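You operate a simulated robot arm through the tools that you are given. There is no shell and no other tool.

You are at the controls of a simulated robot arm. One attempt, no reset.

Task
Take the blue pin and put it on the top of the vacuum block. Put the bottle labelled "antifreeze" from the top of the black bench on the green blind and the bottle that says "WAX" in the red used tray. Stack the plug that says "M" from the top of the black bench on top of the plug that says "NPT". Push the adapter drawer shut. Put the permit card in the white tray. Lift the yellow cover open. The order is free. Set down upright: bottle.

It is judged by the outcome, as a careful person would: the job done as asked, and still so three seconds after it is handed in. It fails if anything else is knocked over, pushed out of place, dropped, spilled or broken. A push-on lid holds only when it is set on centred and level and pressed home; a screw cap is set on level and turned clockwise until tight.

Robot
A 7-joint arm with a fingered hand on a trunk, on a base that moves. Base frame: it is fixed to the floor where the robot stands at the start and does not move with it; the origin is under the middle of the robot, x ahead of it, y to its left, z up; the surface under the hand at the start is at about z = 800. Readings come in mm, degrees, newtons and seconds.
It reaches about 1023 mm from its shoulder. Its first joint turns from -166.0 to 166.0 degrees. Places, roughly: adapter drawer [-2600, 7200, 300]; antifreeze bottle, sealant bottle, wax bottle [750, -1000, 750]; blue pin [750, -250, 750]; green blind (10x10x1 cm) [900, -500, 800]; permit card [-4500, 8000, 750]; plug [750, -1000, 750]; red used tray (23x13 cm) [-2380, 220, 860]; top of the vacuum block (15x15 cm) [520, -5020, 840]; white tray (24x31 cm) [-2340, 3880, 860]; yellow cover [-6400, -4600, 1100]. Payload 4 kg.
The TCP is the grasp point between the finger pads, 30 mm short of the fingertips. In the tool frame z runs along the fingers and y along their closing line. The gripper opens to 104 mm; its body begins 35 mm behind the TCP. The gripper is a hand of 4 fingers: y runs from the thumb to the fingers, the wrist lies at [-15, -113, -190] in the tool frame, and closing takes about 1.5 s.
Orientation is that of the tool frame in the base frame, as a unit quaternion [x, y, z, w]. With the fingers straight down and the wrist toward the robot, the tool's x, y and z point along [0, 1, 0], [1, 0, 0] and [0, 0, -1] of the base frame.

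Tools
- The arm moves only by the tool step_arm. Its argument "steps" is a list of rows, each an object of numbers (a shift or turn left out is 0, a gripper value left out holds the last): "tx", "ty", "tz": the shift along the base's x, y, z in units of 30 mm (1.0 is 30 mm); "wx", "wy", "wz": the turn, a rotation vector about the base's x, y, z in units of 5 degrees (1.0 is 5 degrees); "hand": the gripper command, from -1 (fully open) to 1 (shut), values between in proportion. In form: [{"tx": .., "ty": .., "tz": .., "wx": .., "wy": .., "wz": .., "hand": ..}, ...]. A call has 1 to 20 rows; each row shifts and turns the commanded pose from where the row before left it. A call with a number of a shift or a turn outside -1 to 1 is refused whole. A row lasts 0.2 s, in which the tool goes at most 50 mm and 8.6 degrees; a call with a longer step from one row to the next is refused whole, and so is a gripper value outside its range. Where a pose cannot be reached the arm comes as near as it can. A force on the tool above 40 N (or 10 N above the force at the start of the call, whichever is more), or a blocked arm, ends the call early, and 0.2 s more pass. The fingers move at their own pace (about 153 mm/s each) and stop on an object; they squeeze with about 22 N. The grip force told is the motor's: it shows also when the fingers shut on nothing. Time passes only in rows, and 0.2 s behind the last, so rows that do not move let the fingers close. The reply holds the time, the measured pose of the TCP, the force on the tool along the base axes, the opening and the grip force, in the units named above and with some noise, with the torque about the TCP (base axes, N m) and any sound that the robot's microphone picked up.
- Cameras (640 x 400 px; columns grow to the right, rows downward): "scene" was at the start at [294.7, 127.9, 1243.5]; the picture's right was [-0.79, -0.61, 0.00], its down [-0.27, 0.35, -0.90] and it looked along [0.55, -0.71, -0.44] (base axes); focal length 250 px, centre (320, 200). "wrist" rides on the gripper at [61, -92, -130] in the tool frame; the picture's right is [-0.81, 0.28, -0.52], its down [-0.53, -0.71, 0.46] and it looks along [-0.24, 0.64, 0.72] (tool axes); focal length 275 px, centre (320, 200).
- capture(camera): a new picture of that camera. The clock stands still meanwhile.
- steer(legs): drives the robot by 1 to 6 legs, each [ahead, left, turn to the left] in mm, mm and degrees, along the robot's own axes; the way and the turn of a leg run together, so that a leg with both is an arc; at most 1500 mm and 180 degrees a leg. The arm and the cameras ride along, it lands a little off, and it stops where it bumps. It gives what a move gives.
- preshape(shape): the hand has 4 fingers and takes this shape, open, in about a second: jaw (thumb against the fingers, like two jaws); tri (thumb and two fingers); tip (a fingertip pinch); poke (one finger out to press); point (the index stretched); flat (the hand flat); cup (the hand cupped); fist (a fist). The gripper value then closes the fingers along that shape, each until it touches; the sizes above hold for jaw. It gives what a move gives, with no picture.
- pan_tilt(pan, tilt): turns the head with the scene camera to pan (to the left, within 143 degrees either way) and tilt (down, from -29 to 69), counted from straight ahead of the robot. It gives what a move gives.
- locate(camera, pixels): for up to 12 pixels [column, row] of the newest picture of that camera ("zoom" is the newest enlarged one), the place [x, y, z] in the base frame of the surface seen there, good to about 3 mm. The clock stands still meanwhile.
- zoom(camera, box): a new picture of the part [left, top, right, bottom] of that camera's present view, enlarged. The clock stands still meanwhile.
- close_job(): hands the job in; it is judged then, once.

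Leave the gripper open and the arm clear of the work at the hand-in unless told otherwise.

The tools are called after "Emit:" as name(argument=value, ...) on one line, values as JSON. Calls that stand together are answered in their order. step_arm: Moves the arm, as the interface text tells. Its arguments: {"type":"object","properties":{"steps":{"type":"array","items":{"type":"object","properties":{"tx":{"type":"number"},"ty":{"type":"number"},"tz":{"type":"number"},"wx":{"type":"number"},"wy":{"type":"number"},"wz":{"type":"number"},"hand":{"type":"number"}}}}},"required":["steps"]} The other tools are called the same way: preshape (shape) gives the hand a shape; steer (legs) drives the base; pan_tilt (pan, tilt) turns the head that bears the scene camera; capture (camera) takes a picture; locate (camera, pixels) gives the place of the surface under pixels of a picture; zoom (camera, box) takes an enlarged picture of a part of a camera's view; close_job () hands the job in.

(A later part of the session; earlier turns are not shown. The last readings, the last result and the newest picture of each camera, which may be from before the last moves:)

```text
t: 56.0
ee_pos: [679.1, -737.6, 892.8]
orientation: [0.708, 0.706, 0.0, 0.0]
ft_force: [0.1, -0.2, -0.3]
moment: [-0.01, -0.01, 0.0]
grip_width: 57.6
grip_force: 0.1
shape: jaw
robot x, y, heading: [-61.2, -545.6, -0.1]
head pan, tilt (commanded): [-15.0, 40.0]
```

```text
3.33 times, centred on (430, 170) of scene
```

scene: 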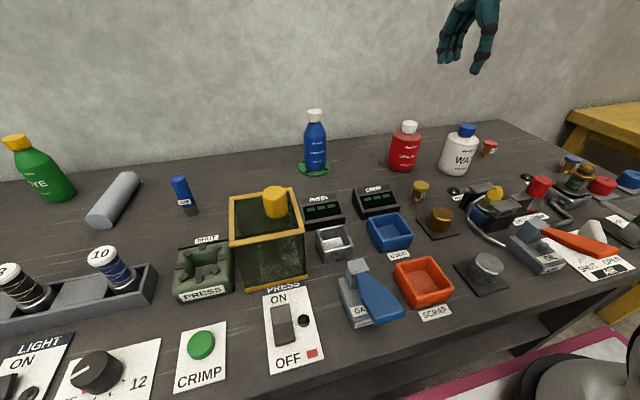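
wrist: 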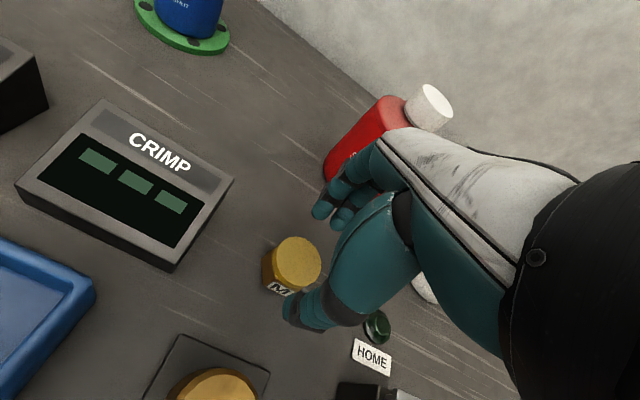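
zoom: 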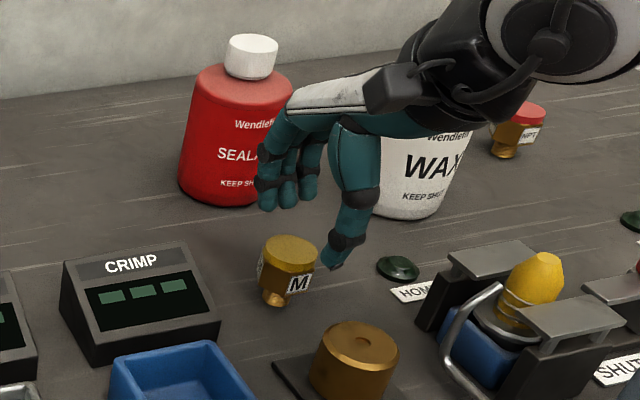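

The plug top appears at (297,263), matching prediction (300,264). Descend to z≈840 and close.

Emit:
step_arm(steps=[{"tz": -0.6}, {"tz": -0.6}, {"tz": -0.55}, {}, {"hand": 0.1}, {"hand": 0.25}, {"hand": 0.4}, {"hand": 0.7}, {"hand": 1}, {"hand": 1}, {"hand": 1}, {"hand": 1}, {"hand": 1}])

Emit:
capture(camera="wrist")

Emit:
zoom(camera="scene", box=[370, 110, 490, 230])

```text
t: 58.8
ee_pos: [679.7, -740.0, 841.4]
orientation: [0.709, 0.706, 0.0, 0.0]
ft_force: [0.3, -0.3, 1.9]
moment: [-0.02, -0.03, 0.0]
grip_width: 30.2
grip_force: 22.0
shape: jaw
robot x, y, heading: [-60.6, -538.9, -0.2]
head pan, tilt (commanded): [-15.0, 40.0]
```

```text
taken
```

wrist: 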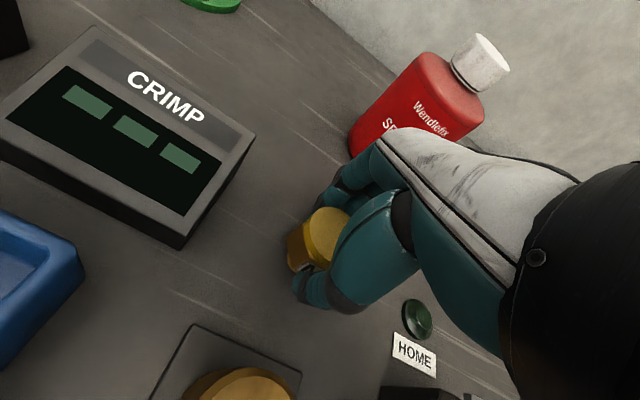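

```text
3.33 times, centred on (430, 170) of scene
```

zoom: 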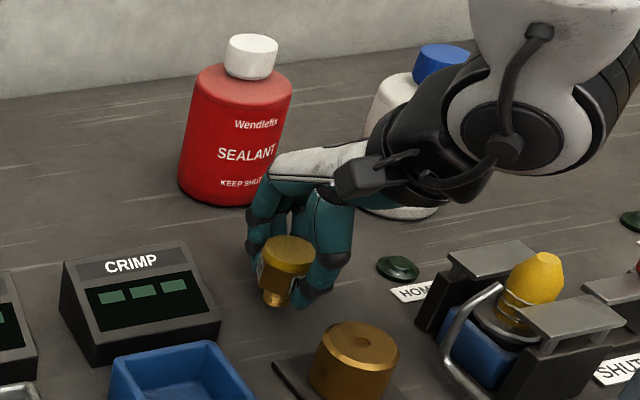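

Gripped. Lift ~45 mm and inspect whether the plug is level in the grip.

Emit:
step_arm(steps=[{"tz": 0.3}, {"tz": 0.4}, {"tz": 0.5}, {"tz": 0.5}, {"tz": 0.5}, {"tz": 0.5}, {}, {}])

Emit:
capture(camera="wrist")

Emit:
zoom(camera="scene", box=[380, 110, 470, 190])

```text
t: 60.6
ee_pos: [678.0, -740.0, 924.0]
orientation: [0.708, 0.706, 0.001, 0.0]
ft_force: [0.3, -0.7, -2.6]
moment: [-0.01, 0.0, -0.02]
grip_width: 30.1
grip_force: 22.0
shape: jaw
robot x, y, heading: [-59.5, -538.8, -0.4]
head pan, tilt (commanded): [-15.0, 40.0]
```

```text
taken
```

wrist: 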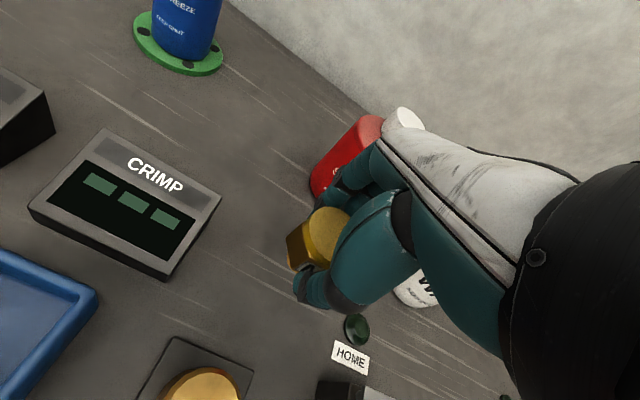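

```text
5.00 times, centred on (425, 150) of scene
```

zoom: 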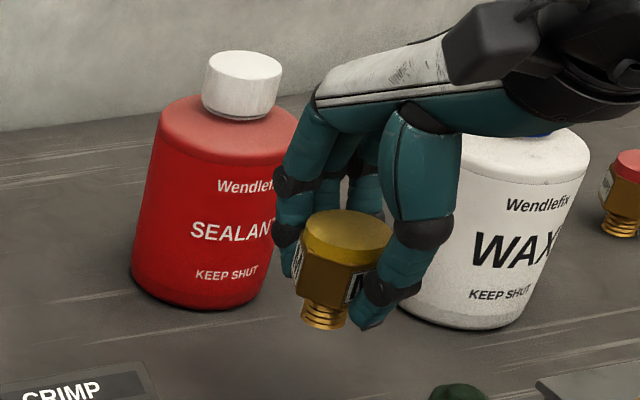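

I'll check the plug's tilt by locating points on its top face.

Emit:
locate(camera="zoom", pixels=[[348, 232], [315, 230], [380, 230], [345, 252], [348, 216], [325, 320], [320, 285], [345, 285]])

Emit:
locate(camera="wrist", pixels=[[328, 232], [328, 216], [320, 250], [338, 225], [313, 240], [295, 250]])

```text
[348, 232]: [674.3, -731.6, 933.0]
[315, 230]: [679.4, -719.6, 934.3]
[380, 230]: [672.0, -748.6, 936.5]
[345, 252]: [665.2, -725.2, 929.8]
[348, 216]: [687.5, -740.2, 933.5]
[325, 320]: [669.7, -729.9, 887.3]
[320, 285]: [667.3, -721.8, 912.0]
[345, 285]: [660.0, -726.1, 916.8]
```

```text
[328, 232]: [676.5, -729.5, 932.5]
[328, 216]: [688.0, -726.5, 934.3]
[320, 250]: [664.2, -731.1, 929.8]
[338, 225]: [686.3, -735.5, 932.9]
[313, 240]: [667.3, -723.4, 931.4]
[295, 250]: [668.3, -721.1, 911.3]
```

The readings suggest a slight tilt; I'll enlarge the plug and sample more points to fit its top plane.

Emit:
zoom(camera="scene", box=[410, 140, 450, 165])

```text
16.00 times, centred on (430, 152) of scene
```

zoom: 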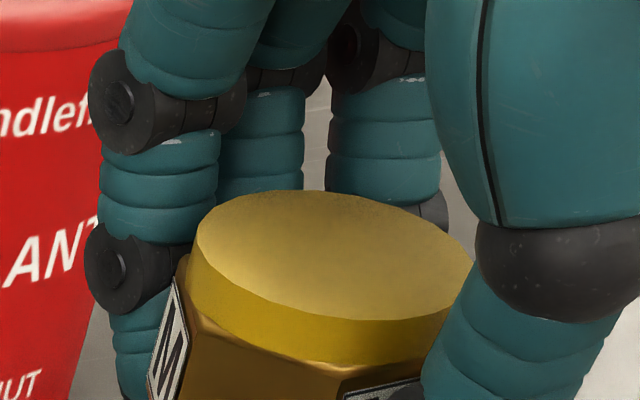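

Emit:
locate(camera="zoom", pixels=[[280, 195], [215, 225], [220, 260], [260, 285], [300, 303], [350, 315], [400, 315], [440, 300], [460, 270], [420, 225], [350, 200], [335, 255]])

```text
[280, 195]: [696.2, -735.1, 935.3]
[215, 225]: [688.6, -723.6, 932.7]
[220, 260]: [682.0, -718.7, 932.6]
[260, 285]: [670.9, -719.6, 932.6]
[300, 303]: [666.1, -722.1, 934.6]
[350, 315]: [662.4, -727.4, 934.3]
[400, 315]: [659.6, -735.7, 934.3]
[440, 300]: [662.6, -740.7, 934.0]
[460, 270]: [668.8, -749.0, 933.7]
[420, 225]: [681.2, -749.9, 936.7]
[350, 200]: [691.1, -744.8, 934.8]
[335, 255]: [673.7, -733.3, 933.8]
```

The plug's top is level within a few degrees, centre about (678,-736), i.e. ~+4 mm in y from TCP. I'll raise to z≈1040 and drive right 330 mm toward the NPT plug.

Emit:
step_arm(steps=[{"tz": 0.8}, {"tz": 0.8}, {"tz": 0.8}, {"tz": 0.8}, {"tz": 0.8}, {}])

Emit:
steer(legs=[[0, -330, 0]])

Emit:
capture(camera="scene")

Emit:
capture(camera="wrist")

```text
t: 62.0
ee_pos: [680.8, -739.0, 1041.8]
orientation: [0.708, 0.706, 0.0, 0.0]
ft_force: [-0.4, 0.0, -2.0]
moment: [0.02, -0.03, -0.02]
grip_width: 30.2
grip_force: 21.8
shape: jaw
robot x, y, heading: [-59.0, -540.6, -0.3]
head pan, tilt (commanded): [-15.0, 40.0]
```

```text
t: 64.2
ee_pos: [681.0, -1070.4, 1040.5]
orientation: [0.708, 0.706, 0.0, 0.0]
ft_force: [-0.1, 0.0, -1.5]
moment: [-0.01, 0.03, -0.04]
grip_width: 30.0
grip_force: 22.1
shape: jaw
robot x, y, heading: [-62.6, -869.1, -0.2]
head pan, tilt (commanded): [-15.0, 40.0]
```

```text
taken
```

scene: 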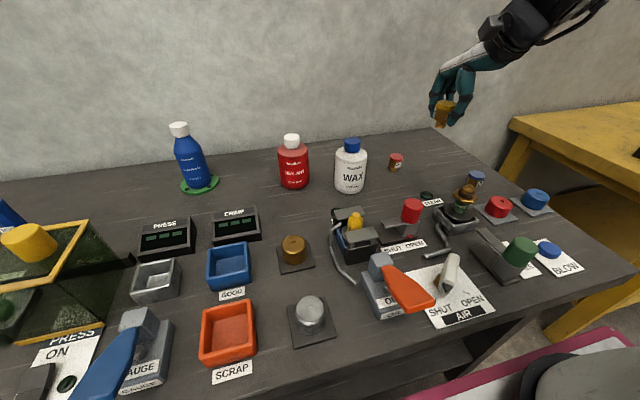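

```text
taken
```

wrist: 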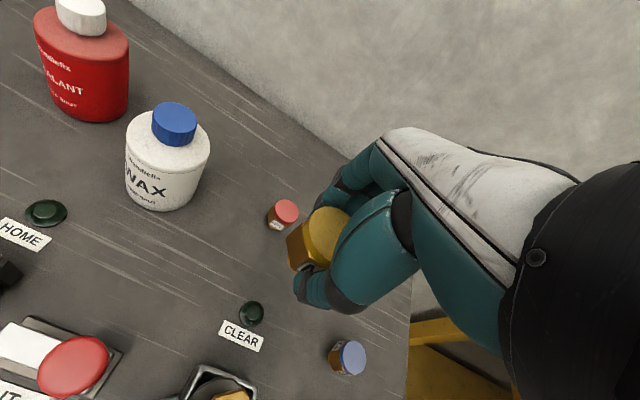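

NPT is seen at wrist (285,211) and scene (396,158). Zoom in on both to sample its top ring.

Emit:
zoom(camera="wrist", box=[260, 195, 310, 230])

Emit:
locate(camera="wrist", pixels=[[286, 211], [276, 208], [286, 201], [296, 211], [287, 221], [279, 203], [293, 204], [294, 218], [280, 216]])

Emit:
zoom(camera="scene", box=[380, 145, 412, 177])

```text
11.43 times, centred on (285, 212) of wrist
```

zoom: 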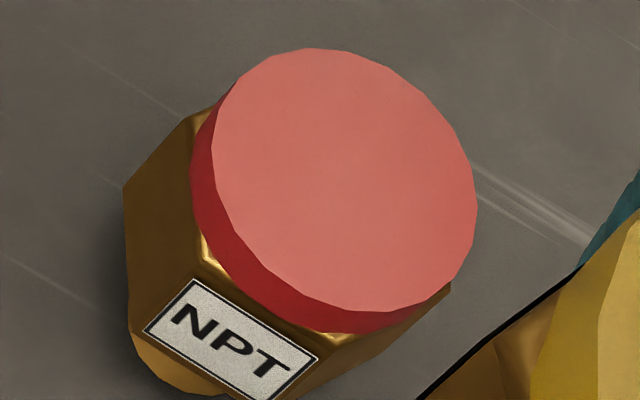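

```text
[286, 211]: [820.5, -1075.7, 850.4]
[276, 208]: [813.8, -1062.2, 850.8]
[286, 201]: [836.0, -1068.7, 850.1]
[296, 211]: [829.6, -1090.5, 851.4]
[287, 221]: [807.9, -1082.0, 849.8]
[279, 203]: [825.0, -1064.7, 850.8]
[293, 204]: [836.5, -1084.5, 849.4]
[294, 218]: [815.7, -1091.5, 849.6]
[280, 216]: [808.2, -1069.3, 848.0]
```

```text
12.50 times, centred on (396, 161) of scene
```

zoom: 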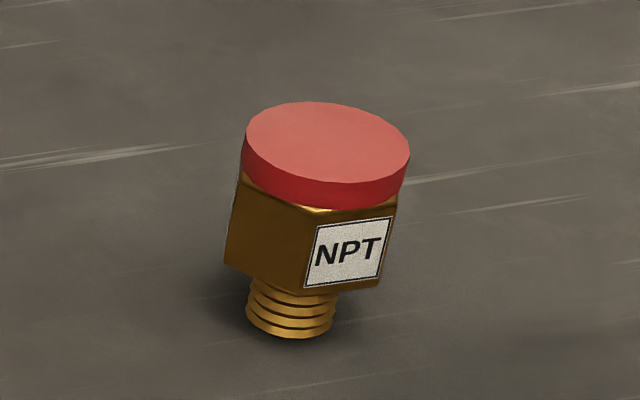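

Emit:
locate(camera="zoom", pixels=[[328, 144], [250, 135], [404, 152], [320, 106], [335, 180], [270, 112], [385, 122], [265, 168], [392, 172]])

Emit:
locate(camera="wrist", pixels=[[328, 232], [328, 214], [315, 218], [345, 218], [310, 240], [320, 255]])

```text
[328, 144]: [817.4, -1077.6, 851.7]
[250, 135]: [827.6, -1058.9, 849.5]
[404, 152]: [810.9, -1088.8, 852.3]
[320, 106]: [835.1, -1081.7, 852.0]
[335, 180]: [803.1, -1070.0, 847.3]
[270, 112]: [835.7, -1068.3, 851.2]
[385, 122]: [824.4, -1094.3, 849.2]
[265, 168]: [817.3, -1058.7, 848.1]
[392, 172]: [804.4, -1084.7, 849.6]
```

```text
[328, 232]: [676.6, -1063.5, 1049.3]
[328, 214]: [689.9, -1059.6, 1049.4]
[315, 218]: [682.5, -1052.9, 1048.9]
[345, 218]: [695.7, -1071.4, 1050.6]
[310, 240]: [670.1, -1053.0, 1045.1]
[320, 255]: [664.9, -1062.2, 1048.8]
```

I'll fit the held plug's centre again from the scene camera at (445,112).

Emit:
zoom(camera="scene", box=[425, 90, 470, 130])

```text
10.00 times, centred on (448, 110) of scene
```

zoom: 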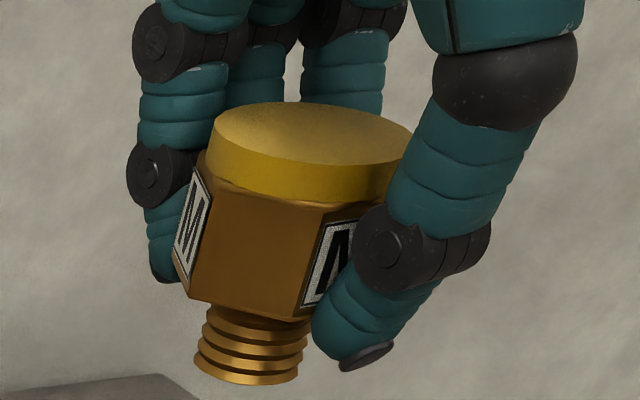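

Emit:
locate(camera="zoom", pixels=[[216, 130], [245, 108], [290, 103], [350, 108], [400, 130], [225, 145], [260, 155], [310, 161], [380, 155], [310, 132], [250, 376], [250, 350]])

```text
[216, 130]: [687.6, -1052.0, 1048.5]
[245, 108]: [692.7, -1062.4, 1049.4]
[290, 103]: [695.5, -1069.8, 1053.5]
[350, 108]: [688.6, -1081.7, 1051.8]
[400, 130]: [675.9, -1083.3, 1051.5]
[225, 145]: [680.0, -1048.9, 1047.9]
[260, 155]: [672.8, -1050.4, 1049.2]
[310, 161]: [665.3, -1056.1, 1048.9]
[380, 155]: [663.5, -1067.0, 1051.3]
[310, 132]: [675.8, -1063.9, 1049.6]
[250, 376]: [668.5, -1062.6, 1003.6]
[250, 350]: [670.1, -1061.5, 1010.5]
```

The held plug leans ~3° (top toward +y); I'll correct by turning +3° about x, then move above NPT (TCP target ≈ (822,-1080)) and descend to z≈918 for a visual check.

Emit:
step_arm(steps=[{"tx": 0.8, "wx": 0.3}, {"tx": 0.8, "wx": 0.3}, {"tx": 0.8, "ty": -0.1}, {"tx": 0.8, "ty": -0.1}, {"tx": 0.8, "ty": -0.12}, {"tx": 0.7}, {"tz": -0.8}, {"tz": -0.8}, {"tz": -0.8}, {"tz": -0.8}, {"tz": -0.8}, {}, {}])

Emit:
capture(camera="wrist")

Emit:
zoom(camera="scene", box=[360, 100, 450, 190])

```text
t: 67.0
ee_pos: [818.5, -1080.0, 920.1]
orientation: [0.708, 0.706, 0.019, -0.018]
ft_force: [0.8, -0.5, -2.6]
moment: [-0.04, 0.03, 0.02]
grip_width: 30.0
grip_force: 22.4
shape: jaw
robot x, y, heading: [-61.1, -870.7, -0.4]
head pan, tilt (commanded): [-15.0, 40.0]
```

```text
taken
```

wrist: 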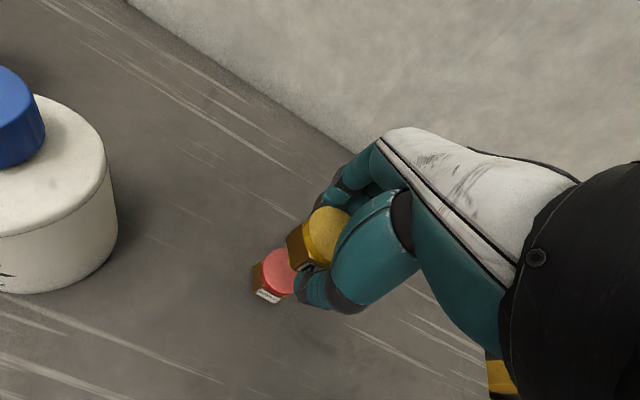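

```text
4.44 times, centred on (405, 145) of scene
```

zoom: 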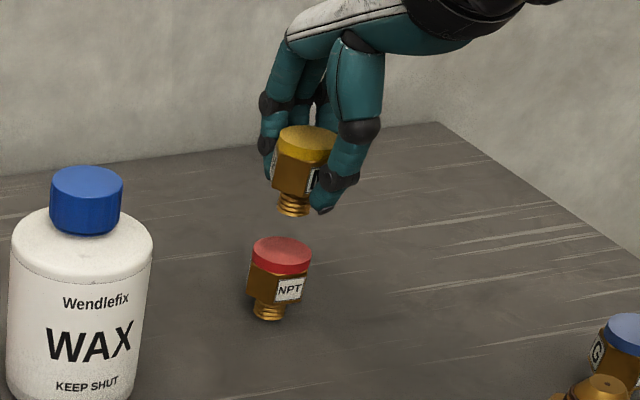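

Laterally it's aligned. Zoom for depth alignment sampling of both tops.

Emit:
zoom(camera="scene", box=[385, 120, 445, 180])

```text
6.67 times, centred on (415, 150) of scene
```

zoom: 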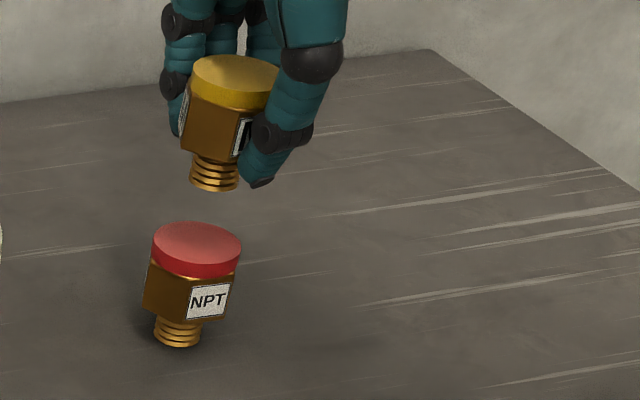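

Emit:
locate(camera="zoom", pixels=[[236, 73], [198, 70], [235, 57], [236, 91], [270, 68], [213, 185], [197, 243], [160, 238], [190, 224], [200, 264], [235, 248], [216, 167]])

Emit:
locate(camera="wrist", pixels=[[276, 262], [264, 272], [280, 251], [290, 285], [268, 258], [328, 232], [328, 214], [315, 218], [320, 255]])

```text
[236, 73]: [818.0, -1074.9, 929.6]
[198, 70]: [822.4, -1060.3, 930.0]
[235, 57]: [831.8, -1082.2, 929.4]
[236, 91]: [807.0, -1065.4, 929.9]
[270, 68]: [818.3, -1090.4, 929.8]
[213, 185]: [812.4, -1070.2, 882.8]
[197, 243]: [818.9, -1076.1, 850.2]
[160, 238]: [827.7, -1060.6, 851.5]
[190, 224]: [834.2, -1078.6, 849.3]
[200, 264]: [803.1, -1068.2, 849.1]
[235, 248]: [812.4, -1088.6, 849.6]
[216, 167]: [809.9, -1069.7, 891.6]
```

```text
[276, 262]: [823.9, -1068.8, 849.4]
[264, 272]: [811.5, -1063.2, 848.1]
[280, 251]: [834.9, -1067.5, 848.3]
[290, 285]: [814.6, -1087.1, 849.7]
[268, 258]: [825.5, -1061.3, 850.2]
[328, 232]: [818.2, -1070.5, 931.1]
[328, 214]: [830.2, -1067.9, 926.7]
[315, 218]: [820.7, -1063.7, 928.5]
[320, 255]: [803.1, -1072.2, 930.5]
```

M and NPT are aligned within ~1 mm and M's top is level (all 929.7). Lower 22 mm, then tiny steps to contact.

Emit:
step_arm(steps=[{"tz": -0.3}, {"tz": -0.25}, {"tz": -0.2}, {}, {}])

Emit:
zoom(camera="scene", box=[375, 125, 435, 185])

```text
t: 68.2
ee_pos: [819.6, -1079.6, 898.0]
orientation: [0.708, 0.705, 0.018, -0.017]
ft_force: [-0.7, -0.1, -2.7]
moment: [-0.02, 0.01, -0.02]
grip_width: 30.0
grip_force: 22.1
shape: jaw
robot x, y, heading: [-62.8, -870.3, -0.0]
head pan, tilt (commanded): [-15.0, 40.0]
```

```text
6.67 times, centred on (405, 155) of scene
```

zoom: 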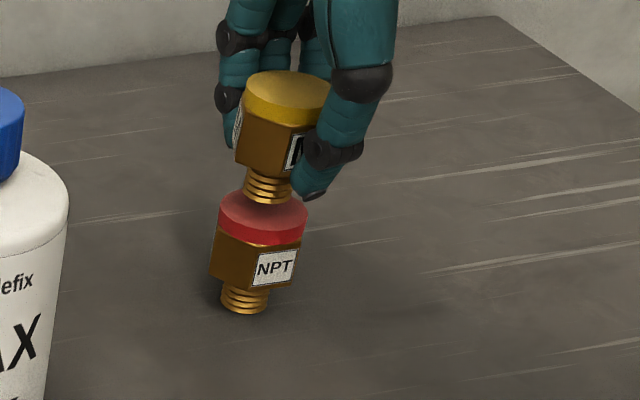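

Aligned. Lower by small steps.

Emit:
step_arm(steps=[{"tz": -0.1}, {"tz": -0.06}, {}, {}])

```text
t: 69.2
ee_pos: [819.2, -1079.0, 892.5]
orientation: [0.708, 0.706, 0.018, -0.018]
ft_force: [-0.5, 0.0, -0.9]
moment: [-0.02, -0.01, -0.02]
grip_width: 30.4
grip_force: 22.5
shape: jaw
robot x, y, heading: [-57.9, -871.6, 0.0]
head pan, tilt (commanded): [-15.0, 40.0]
```

Emit:
step_arm(steps=[{"tz": -0.05}, {}, {}])

Emit:
zoom(camera="scene", box=[375, 125, 435, 185])

```text
t: 70.0
ee_pos: [821.1, -1080.2, 892.3]
orientation: [0.708, 0.705, 0.018, -0.019]
ft_force: [0.2, -0.4, -1.9]
moment: [-0.03, 0.03, -0.01]
grip_width: 29.8
grip_force: 22.1
shape: jaw
robot x, y, heading: [-63.2, -868.5, -0.2]
head pan, tilt (commanded): [-15.0, 40.0]
```

```text
6.67 times, centred on (405, 155) of scene
```

zoom: 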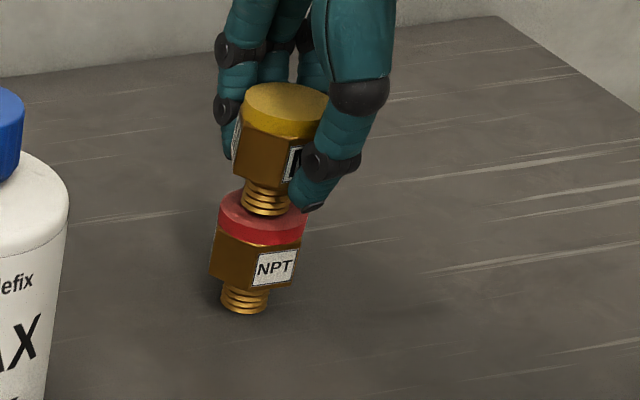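

Emit:
step_arm(steps=[{"tz": -0.04}, {}, {"tz": -0.04}, {}, {}])

```text
t: 71.2
ee_pos: [820.1, -1079.8, 890.7]
orientation: [0.708, 0.706, 0.019, -0.019]
ft_force: [-0.9, 0.4, 8.4]
moment: [0.0, -0.01, -0.01]
grip_width: 30.6
grip_force: 22.2
shape: jaw
robot x, y, heading: [-61.6, -873.0, -0.4]
head pan, tilt (commanded): [-15.0, 40.0]
```

Contact (+8 N). I'll relieve ~1 mm and open the hand gradually, then check before rising.

Emit:
step_arm(steps=[{"tz": 0.03}, {"hand": 0.4}, {"hand": 0.35}, {"hand": 0.3}, {"hand": 0.2}, {"hand": 0.1}, {"hand": 0.0}, {"hand": -0.1}, {}])

Emit:
zoom(camera="scene", box=[375, 125, 435, 185])

Emit:
capture(camera="wrist")

```text
t: 73.2
ee_pos: [819.5, -1080.1, 890.1]
orientation: [0.708, 0.705, 0.019, -0.018]
ft_force: [0.7, 1.0, -0.4]
moment: [-0.01, -0.01, 0.0]
grip_width: 56.8
grip_force: 0.0
shape: jaw
robot x, y, heading: [-61.9, -870.8, -0.2]
head pan, tilt (commanded): [-15.0, 40.0]
```

```text
6.67 times, centred on (405, 155) of scene
```

zoom: 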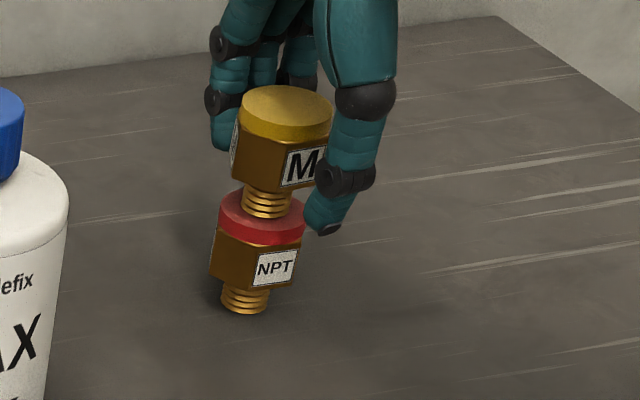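

```text
taken
```

wrist: 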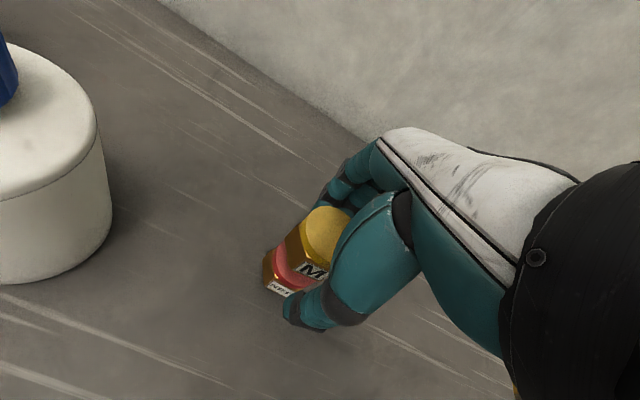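

The M plug stands on NPT. I'll rise straight up and then level the hand back.

Emit:
step_arm(steps=[{"tz": 0.4}, {"tz": 0.5}, {"tz": 0.6}, {"tz": 0.8}, {"tz": 1}, {"tz": 1}, {"tz": 1, "wx": -0.3}, {"tz": 1, "wx": -0.3}, {}])

Emit:
capture(camera="scene")

Emit:
capture(camera="wrist")

```text
t: 75.2
ee_pos: [818.5, -1080.2, 1080.6]
orientation: [0.709, 0.705, 0.0, 0.0]
ft_force: [-0.5, 0.9, 0.0]
moment: [0.01, 0.02, -0.03]
grip_width: 57.0
grip_force: 0.1
shape: jaw
robot x, y, heading: [-62.0, -869.4, -0.0]
head pan, tilt (commanded): [-15.0, 40.0]
```

```text
taken
```

scene: 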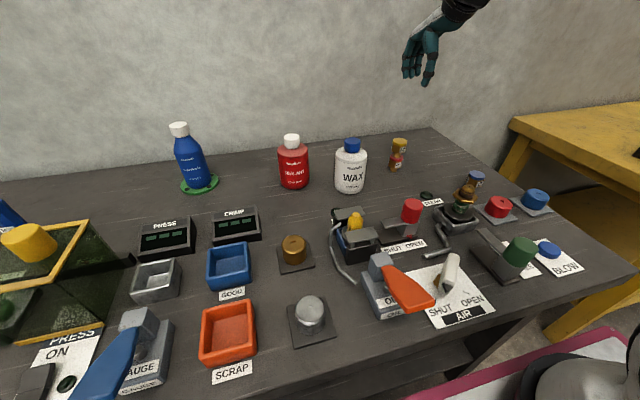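

```text
taken
```

wrist: 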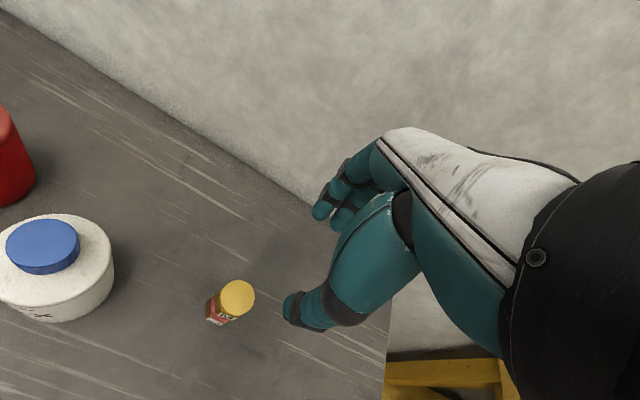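

Stack stands. Next the WAX bottle: measure its cap in the wrist view (42,245) and scene (350,147).

Emit:
zoom(camera="scene", box=[325, 130, 375, 200])

Emit:
locate(camera="wrist", pixels=[[42, 242], [8, 245], [77, 238], [42, 221], [44, 270], [100, 245], [60, 290], [15, 290]])

```text
5.71 times, centred on (350, 165) of scene
```

zoom: 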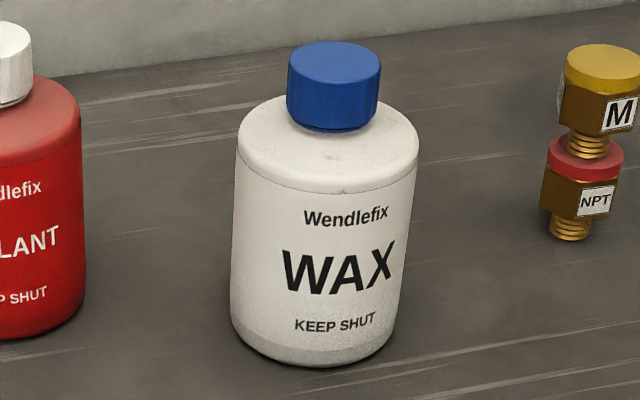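

```text
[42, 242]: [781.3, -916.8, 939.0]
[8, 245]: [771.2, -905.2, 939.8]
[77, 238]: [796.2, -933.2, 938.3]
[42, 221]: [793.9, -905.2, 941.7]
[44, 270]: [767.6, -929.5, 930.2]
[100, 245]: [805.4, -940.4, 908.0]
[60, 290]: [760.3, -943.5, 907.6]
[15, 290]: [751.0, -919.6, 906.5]
```

Emit:
locate(camera="zoom", pixels=[[334, 62], [292, 62], [376, 62], [334, 44], [334, 80], [334, 122], [334, 140], [334, 170], [334, 190], [325, 350], [260, 120], [405, 150]])

```text
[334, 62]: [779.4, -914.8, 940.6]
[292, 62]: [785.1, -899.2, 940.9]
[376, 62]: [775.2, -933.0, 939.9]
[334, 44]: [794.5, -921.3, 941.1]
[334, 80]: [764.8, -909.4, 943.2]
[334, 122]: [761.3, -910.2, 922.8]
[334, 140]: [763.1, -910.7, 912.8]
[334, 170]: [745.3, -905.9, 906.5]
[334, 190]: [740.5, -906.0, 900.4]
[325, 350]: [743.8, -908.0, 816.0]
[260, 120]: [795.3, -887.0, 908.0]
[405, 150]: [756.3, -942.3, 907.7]
```

Cap centre ≈(780,-916), top 940.5, bottom ≈915, shoulder ≈909. I'll move above it and descend to z≈985 for a check.

Emit:
step_arm(steps=[{"tx": -0.2, "ty": 0.9, "hand": -0.3}, {"tx": -0.2, "ty": 0.9}, {"tx": -0.2, "ty": 0.9}, {"tx": -0.2, "ty": 0.9}, {"tx": -0.2, "ty": 0.9}, {"tx": -0.25, "ty": 0.95}, {"tz": -0.8}, {"tz": -0.8}, {"tz": -0.8}, {"tz": -0.75}, {}, {}])

Emit:
capture(camera="wrist")

Emit:
zoom(camera="scene", box=[310, 90, 410, 200])

```text
t: 77.8
ee_pos: [782.0, -916.4, 985.2]
orientation: [0.708, 0.706, -0.001, 0.0]
ft_force: [-0.4, -0.9, 0.2]
moment: [-0.02, 0.03, 0.05]
grip_width: 67.3
grip_force: 0.0
shape: jaw
robot x, y, heading: [-63.8, -873.6, -0.2]
head pan, tilt (commanded): [-15.0, 40.0]
```

```text
taken
```

wrist: 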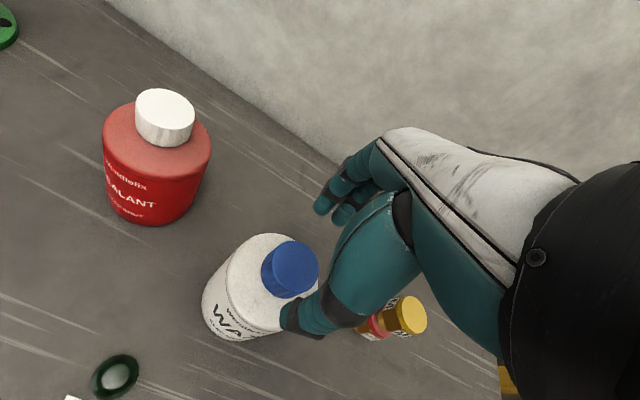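

```text
3.64 times, centred on (360, 145) of scene
```

zoom: 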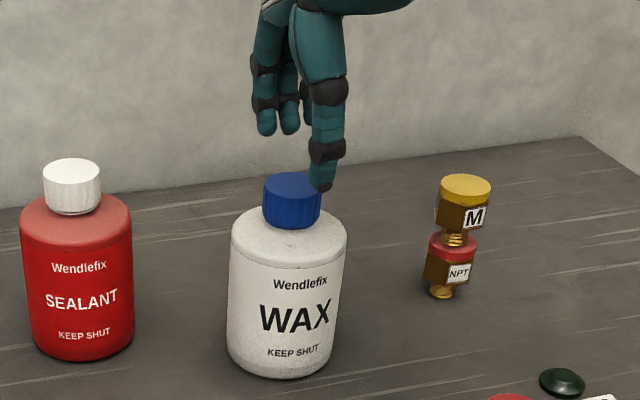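

Nearly centred; a 2 mm tweak, then descend to z≈942 and close on the cap.

Emit:
step_arm(steps=[{"tx": -0.07, "ty": 0.03, "tz": -0.5}, {"tz": -0.5}, {"tz": -0.4}, {}, {"hand": 0}, {"hand": 0.2}, {"hand": 0.5}, {"hand": 1}, {"hand": 1}, {"hand": 1}, {"hand": 1}, {"hand": 1}])

Emit:
capture(camera="wrist")

Emit:
zoom(camera="scene", box=[310, 90, 410, 200])

```text
t: 80.4
ee_pos: [780.3, -916.2, 945.1]
orientation: [0.708, 0.706, 0.0, 0.0]
ft_force: [-1.2, 0.2, -0.1]
moment: [0.0, 0.03, 0.0]
grip_width: 31.4
grip_force: 22.0
shape: jaw
robot x, y, heading: [-61.8, -872.5, -0.3]
head pan, tilt (commanded): [-15.0, 40.0]
```

```text
taken
```

wrist: 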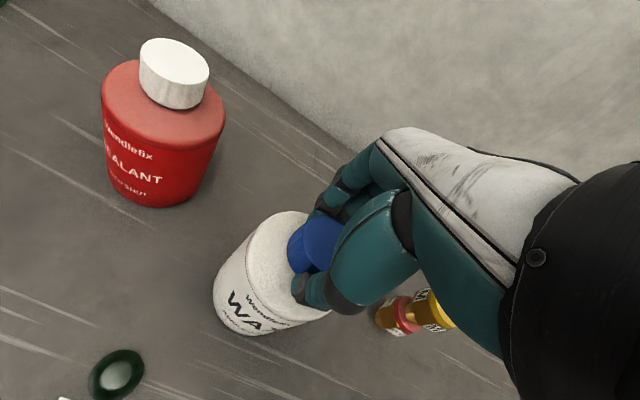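

```text
3.64 times, centred on (360, 145) of scene
```

zoom: 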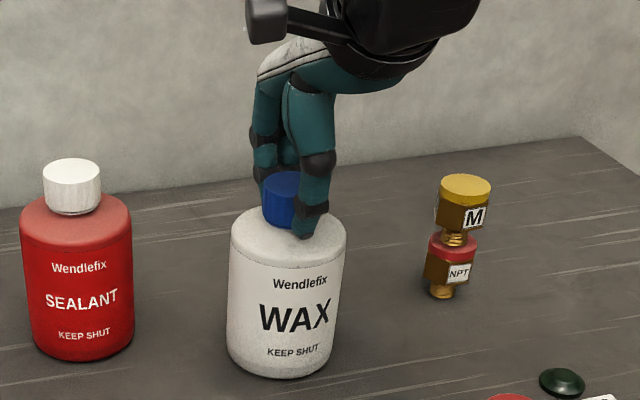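

Gripped with 22 N. Lift slowly 40 mm and check.

Emit:
step_arm(steps=[{"tz": 0.2}, {"tz": 0.2}, {"tz": 0.3}, {"tz": 0.3}, {"tz": 0.4}, {}, {}])

Emit:
zoom(camera="scene", box=[310, 90, 410, 200])

Emit:
capture(camera="wrist")

```text
t: 82.0
ee_pos: [779.4, -915.1, 986.0]
orientation: [0.708, 0.706, 0.001, 0.0]
ft_force: [0.0, -0.2, -5.0]
moment: [-0.01, 0.04, 0.03]
grip_width: 31.2
grip_force: 21.5
shape: jaw
robot x, y, heading: [-62.5, -874.1, -0.5]
head pan, tilt (commanded): [-15.0, 40.0]
```

```text
3.64 times, centred on (360, 145) of scene
```

zoom: 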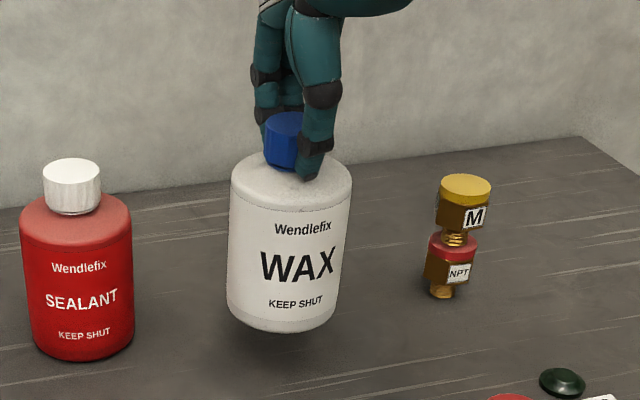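

```text
taken
```

wrist: 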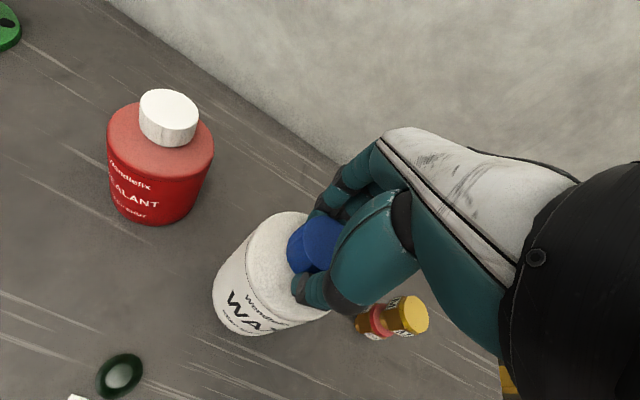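

The bottle is held upright (≈5 N). I'll raise it to z≈1125 and pull it in toward the robot, clear of everything.

Emit:
step_arm(steps=[{"tz": 0.8}, {"tz": 0.8}, {"tz": 0.8}, {"tz": 0.8}, {"tz": 0.8}, {"tz": 0.8}, {"tx": -0.8}, {"tx": -0.8}, {"tx": -0.8}, {"tx": -0.8}, {"tx": -0.8}, {"tx": -0.8}, {"tx": -0.8}, {"tx": -0.8}, {"tx": -0.8}, {"tx": -0.8}, {"tx": -0.8}, {"tx": -0.8}, {}])

Emit:
pan_tilt(pan=-125, tilt=15)

Emit:
capture(camera="scene")

Emit:
pan_tilt(pan=140, tilt=15)

Emit:
capture(camera="scene")

```text
t: 86.0
ee_pos: [493.4, -916.4, 1127.5]
orientation: [0.708, 0.706, 0.001, 0.0]
ft_force: [-0.4, 0.2, -4.5]
moment: [-0.04, 0.0, -0.01]
grip_width: 31.3
grip_force: 22.3
shape: jaw
robot x, y, heading: [-60.2, -869.4, -0.1]
head pan, tilt (commanded): [-15.0, 40.0]
```

```text
t: 87.9
ee_pos: [491.7, -915.7, 1127.6]
orientation: [0.708, 0.706, 0.001, 0.0]
ft_force: [-0.3, 0.6, -5.5]
moment: [-0.04, -0.02, 0.01]
grip_width: 31.3
grip_force: 21.9
shape: jaw
robot x, y, heading: [-63.3, -872.7, -0.2]
head pan, tilt (commanded): [-125.0, 15.0]
```

```text
taken
```

scene: 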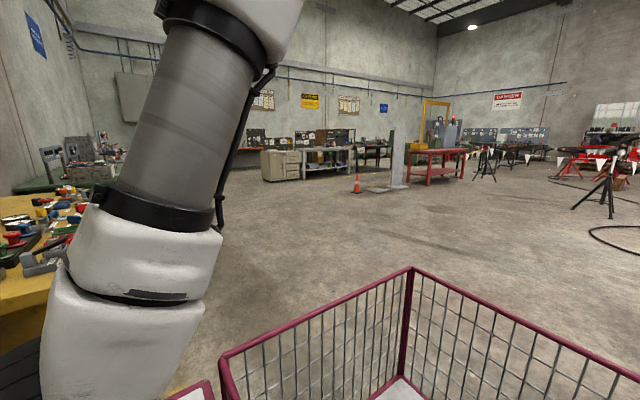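

```text
t: 91.5
ee_pos: [492.4, -915.3, 1127.2]
orientation: [0.708, 0.706, 0.0, 0.0]
ft_force: [-1.4, 0.6, -3.5]
moment: [-0.07, -0.02, -0.02]
grip_width: 31.5
grip_force: 22.4
shape: jaw
robot x, y, heading: [-58.2, -873.3, -0.4]
head pan, tilt (commanded): [140.0, 15.0]
```

```text
taken
```

scene: 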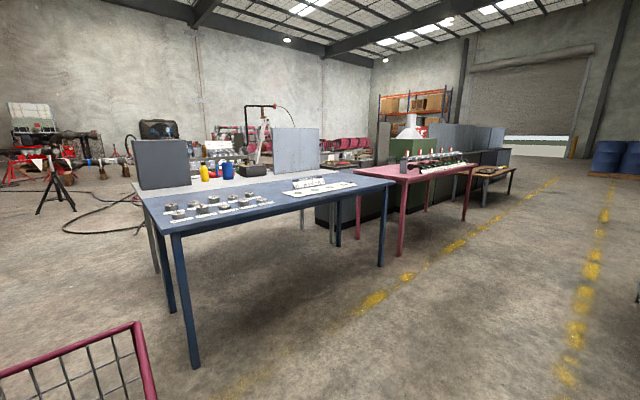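

I see a blue table, behind it a whitish table with grey panels, a pink table further. Locate their corners.

Emit:
locate(camera="scene", pixels=[[175, 233], [397, 182], [138, 187], [195, 365], [380, 262], [320, 172], [190, 178], [478, 165], [377, 172], [400, 250], [220, 170], [235, 140]])

Emit:
zoom(camera="scene", box=[120, 110, 360, 260])

```text
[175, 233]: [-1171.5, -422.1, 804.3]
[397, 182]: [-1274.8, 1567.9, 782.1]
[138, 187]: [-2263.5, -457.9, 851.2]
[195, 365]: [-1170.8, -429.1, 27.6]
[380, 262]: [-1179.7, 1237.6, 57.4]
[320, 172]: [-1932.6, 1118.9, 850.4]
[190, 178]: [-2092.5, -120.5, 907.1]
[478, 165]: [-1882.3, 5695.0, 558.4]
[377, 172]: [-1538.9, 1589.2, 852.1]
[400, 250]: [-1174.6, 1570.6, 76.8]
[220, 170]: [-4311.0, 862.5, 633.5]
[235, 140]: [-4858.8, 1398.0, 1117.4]
```

```text
2.67 times, centred on (240, 185) of scene
```

zoom: 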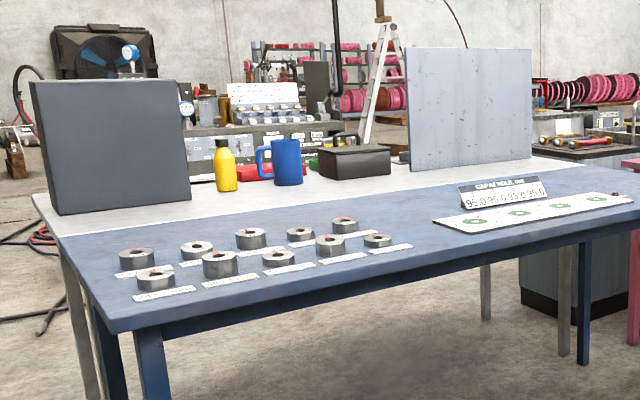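

The blue table spans x≈-1170..-1900, y≈-425..1240; behind it a white table (z≈851) with a mug, yellow bottle, and something red, probably the red used tray. I'll back away from the bench and turn around to see a path.

Emit:
steer(legs=[[-450, -300, 0], [0, 0, 90], [0, 0, 90]])

Emit:
pan_tilt(pan=0, tilt=12)

Emit:
capture(camera="scene")

Emit:
pan_tilt(pan=-50, tilt=12)

Emit:
capture(camera="scene")

```text
t: 102.3
ee_pos: [-1056.7, -1113.6, 1126.8]
orientation: [-0.702, 0.712, 0.0, 0.0]
ft_force: [0.6, -0.3, -4.7]
moment: [0.01, -0.02, -0.02]
grip_width: 30.7
grip_force: 22.2
shape: jaw
robot x, y, heading: [-502.7, -1160.9, 179.4]
head pan, tilt (commanded): [140.0, 15.0]
```

```text
t: 104.5
ee_pos: [-1057.4, -1113.6, 1128.0]
orientation: [-0.702, 0.712, 0.0, 0.0]
ft_force: [0.2, 0.4, -3.6]
moment: [-0.02, -0.02, -0.01]
grip_width: 30.5
grip_force: 21.5
shape: jaw
robot x, y, heading: [-501.1, -1163.1, 179.4]
head pan, tilt (commanded): [0.0, 12.0]
```

```text
taken
```

scene: 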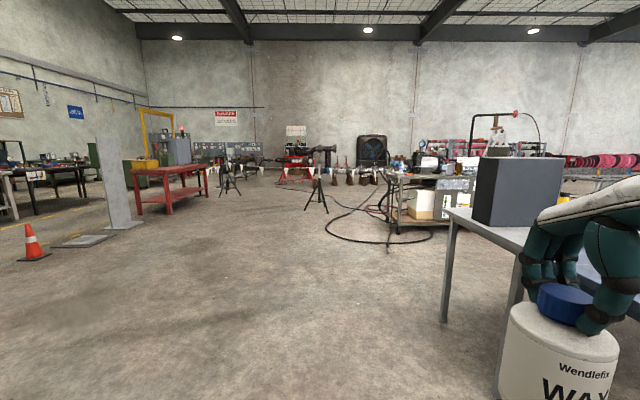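

```text
t: 105.7
ee_pos: [-1058.2, -1112.5, 1127.1]
orientation: [-0.703, 0.712, 0.0, 0.0]
ft_force: [-1.1, 0.1, -4.0]
moment: [-0.03, 0.01, 0.02]
grip_width: 30.7
grip_force: 21.8
shape: jaw
robot x, y, heading: [-504.9, -1169.9, 179.4]
head pan, tilt (commanded): [-50.0, 12.0]
```

```text
taken
```

scene: 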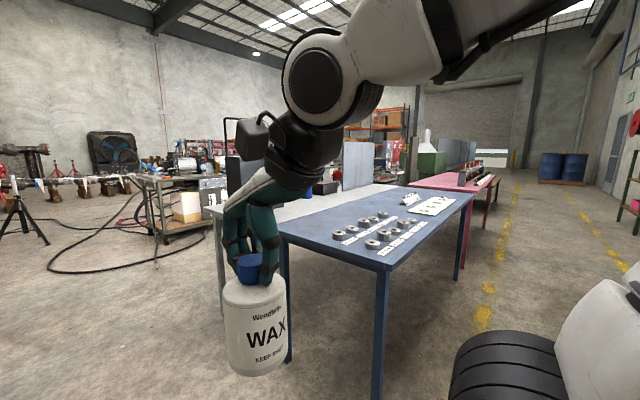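

There's a clear aisle ahead. I'll drive 1500 mm ahead (toward -x) along y≈-1165 and then look right at the white table's end.

Emit:
steer(legs=[[1500, 0, 0]])

Emit:
pan_tilt(pan=-85, tilt=15)

Emit:
capture(camera="scene")

Emit:
pan_tilt(pan=-40, tilt=20)

Emit:
capture(camera="scene")

```text
t: 113.2
ee_pos: [-2571.1, -1061.8, 1128.8]
orientation: [-0.694, 0.72, 0.0, 0.0]
ft_force: [0.5, -1.0, -4.3]
moment: [-0.02, -0.05, 0.01]
grip_width: 30.6
grip_force: 22.5
shape: jaw
robot x, y, heading: [-2017.5, -1122.8, 177.6]
head pan, tilt (commanded): [-50.0, 12.0]
```

```text
t: 114.2
ee_pos: [-2571.2, -1061.1, 1128.4]
orientation: [-0.693, 0.721, 0.0, 0.0]
ft_force: [-0.2, 0.4, -5.0]
moment: [0.0, -0.02, -0.03]
grip_width: 30.9
grip_force: 22.5
shape: jaw
robot x, y, heading: [-2020.3, -1126.3, 177.7]
head pan, tilt (commanded): [-85.0, 15.0]
```

```text
taken
```

scene: 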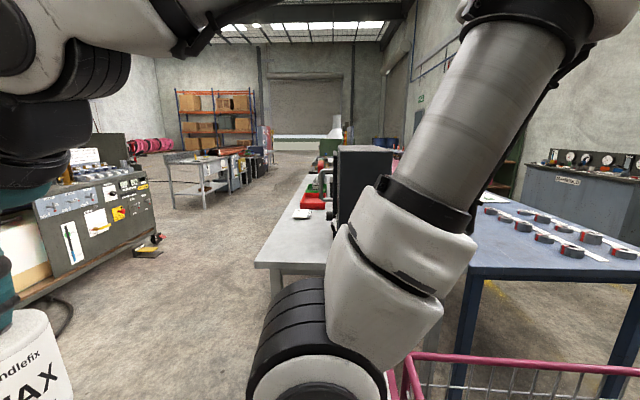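

```text
t: 115.3
ee_pos: [-2571.1, -1060.7, 1129.2]
orientation: [-0.693, 0.721, 0.0, 0.0]
ft_force: [-0.3, -1.1, -4.8]
moment: [-0.03, 0.03, -0.01]
grip_width: 30.7
grip_force: 21.4
shape: jaw
robot x, y, heading: [-2020.0, -1126.9, 177.7]
head pan, tilt (commanded): [-40.0, 20.0]
```

```text
taken
```

scene: 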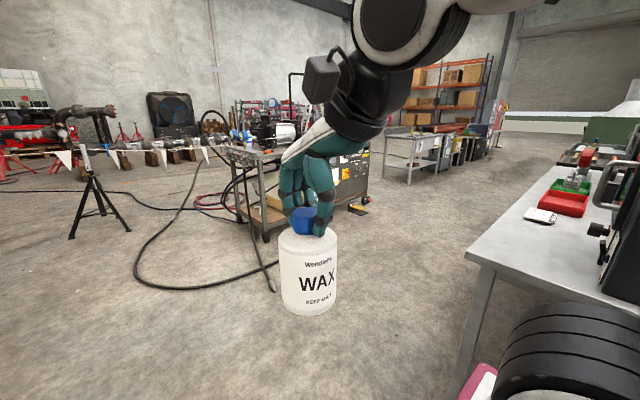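

The red tray is visible at (565,203) on the white table, with an aisle behind. Locate the tray, table edge and the machine on the left of the aisle.

Emit:
locate(camera="scene", pixels=[[565, 203], [540, 216], [466, 254], [555, 168], [600, 285], [370, 205], [265, 240], [275, 290], [405, 155], [580, 183], [435, 170]])

Emit:
zoom(camera="scene", box=[480, 130, 640, 260])

```text
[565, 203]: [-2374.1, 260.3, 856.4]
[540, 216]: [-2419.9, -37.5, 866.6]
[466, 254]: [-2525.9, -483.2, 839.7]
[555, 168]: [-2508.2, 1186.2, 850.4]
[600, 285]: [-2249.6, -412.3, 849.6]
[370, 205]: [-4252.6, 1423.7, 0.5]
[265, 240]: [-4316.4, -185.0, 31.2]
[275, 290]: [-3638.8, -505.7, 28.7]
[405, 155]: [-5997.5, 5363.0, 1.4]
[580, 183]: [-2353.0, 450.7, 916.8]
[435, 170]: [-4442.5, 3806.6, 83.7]
```

```text
3.08 times, centred on (560, 195) of scene
```

zoom: 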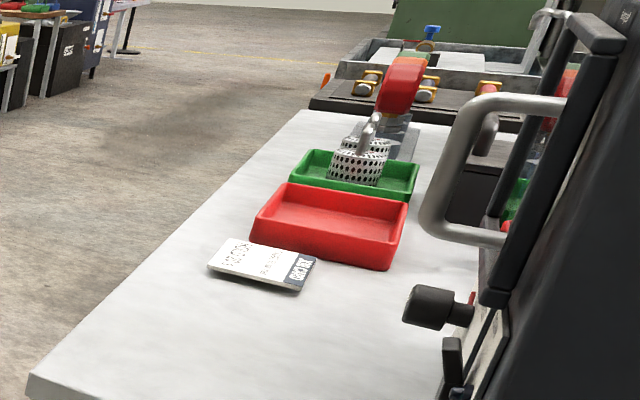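

Emit:
locate(camera="zoom", pixels=[[440, 150], [425, 215], [412, 305], [500, 100], [590, 35], [445, 380], [270, 220], [385, 262], [400, 205], [290, 188], [260, 262], [355, 160]])

```text
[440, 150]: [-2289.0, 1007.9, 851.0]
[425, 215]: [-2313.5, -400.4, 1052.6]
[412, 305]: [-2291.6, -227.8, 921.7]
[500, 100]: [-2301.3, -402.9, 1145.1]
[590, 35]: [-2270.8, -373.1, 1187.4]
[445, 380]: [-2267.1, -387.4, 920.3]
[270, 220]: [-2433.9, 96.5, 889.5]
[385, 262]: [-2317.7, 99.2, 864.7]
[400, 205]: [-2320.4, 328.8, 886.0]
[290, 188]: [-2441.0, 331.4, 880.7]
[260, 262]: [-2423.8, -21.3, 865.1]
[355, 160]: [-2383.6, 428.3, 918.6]
```

Tray rim spans x≈-2438..-2318, y≈97..331, centre ≈(-2379,214), rim z≈885. I'll drive ahead past the table end, turn left to face +x, keeping the hand clear of the panel handle.

Emit:
steer(legs=[[1050, 0, 0], [0, 0, 91], [0, 0, 91]])

Emit:
pan_tilt(pan=60, tilt=25)

Emit:
capture(camera="scene")

Emit:
pan_tilt(pan=130, tilt=30)

Emit:
capture(camera="scene")

```text
t: 128.5
ee_pos: [-2512.2, -1121.8, 1128.2]
orientation: [0.696, 0.718, 0.001, 0.001]
ft_force: [0.7, -0.7, -4.3]
moment: [0.03, -0.01, -0.03]
grip_width: 30.2
grip_force: 22.5
shape: jaw
robot x, y, heading: [-3064.7, -1090.5, 1.8]
head pan, tilt (commanded): [-40.0, 20.0]
```

```text
t: 130.2
ee_pos: [-2510.2, -1122.1, 1128.7]
orientation: [0.696, 0.718, 0.0, 0.0]
ft_force: [-0.5, -0.4, -3.8]
moment: [0.0, 0.05, 0.01]
grip_width: 30.1
grip_force: 22.3
shape: jaw
robot x, y, heading: [-3069.2, -1101.2, 1.6]
head pan, tilt (commanded): [60.0, 25.0]
```

```text
taken
```

scene: 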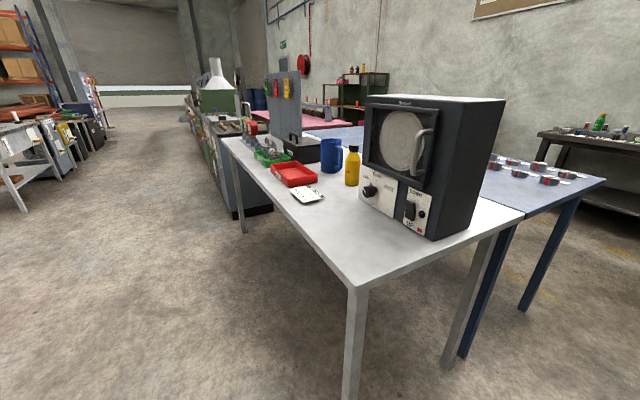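

```text
t: 131.6
ee_pos: [-2511.3, -1121.4, 1128.1]
orientation: [0.696, 0.718, -0.001, 0.0]
ft_force: [0.2, -0.4, -3.9]
moment: [0.0, 0.01, 0.02]
grip_width: 30.4
grip_force: 22.0
shape: jaw
robot x, y, heading: [-3070.0, -1095.1, 1.7]
head pan, tilt (commanded): [130.0, 30.0]
```

```text
taken
```

scene: 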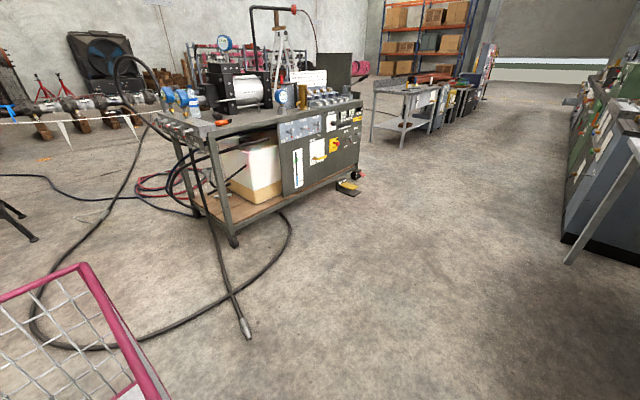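

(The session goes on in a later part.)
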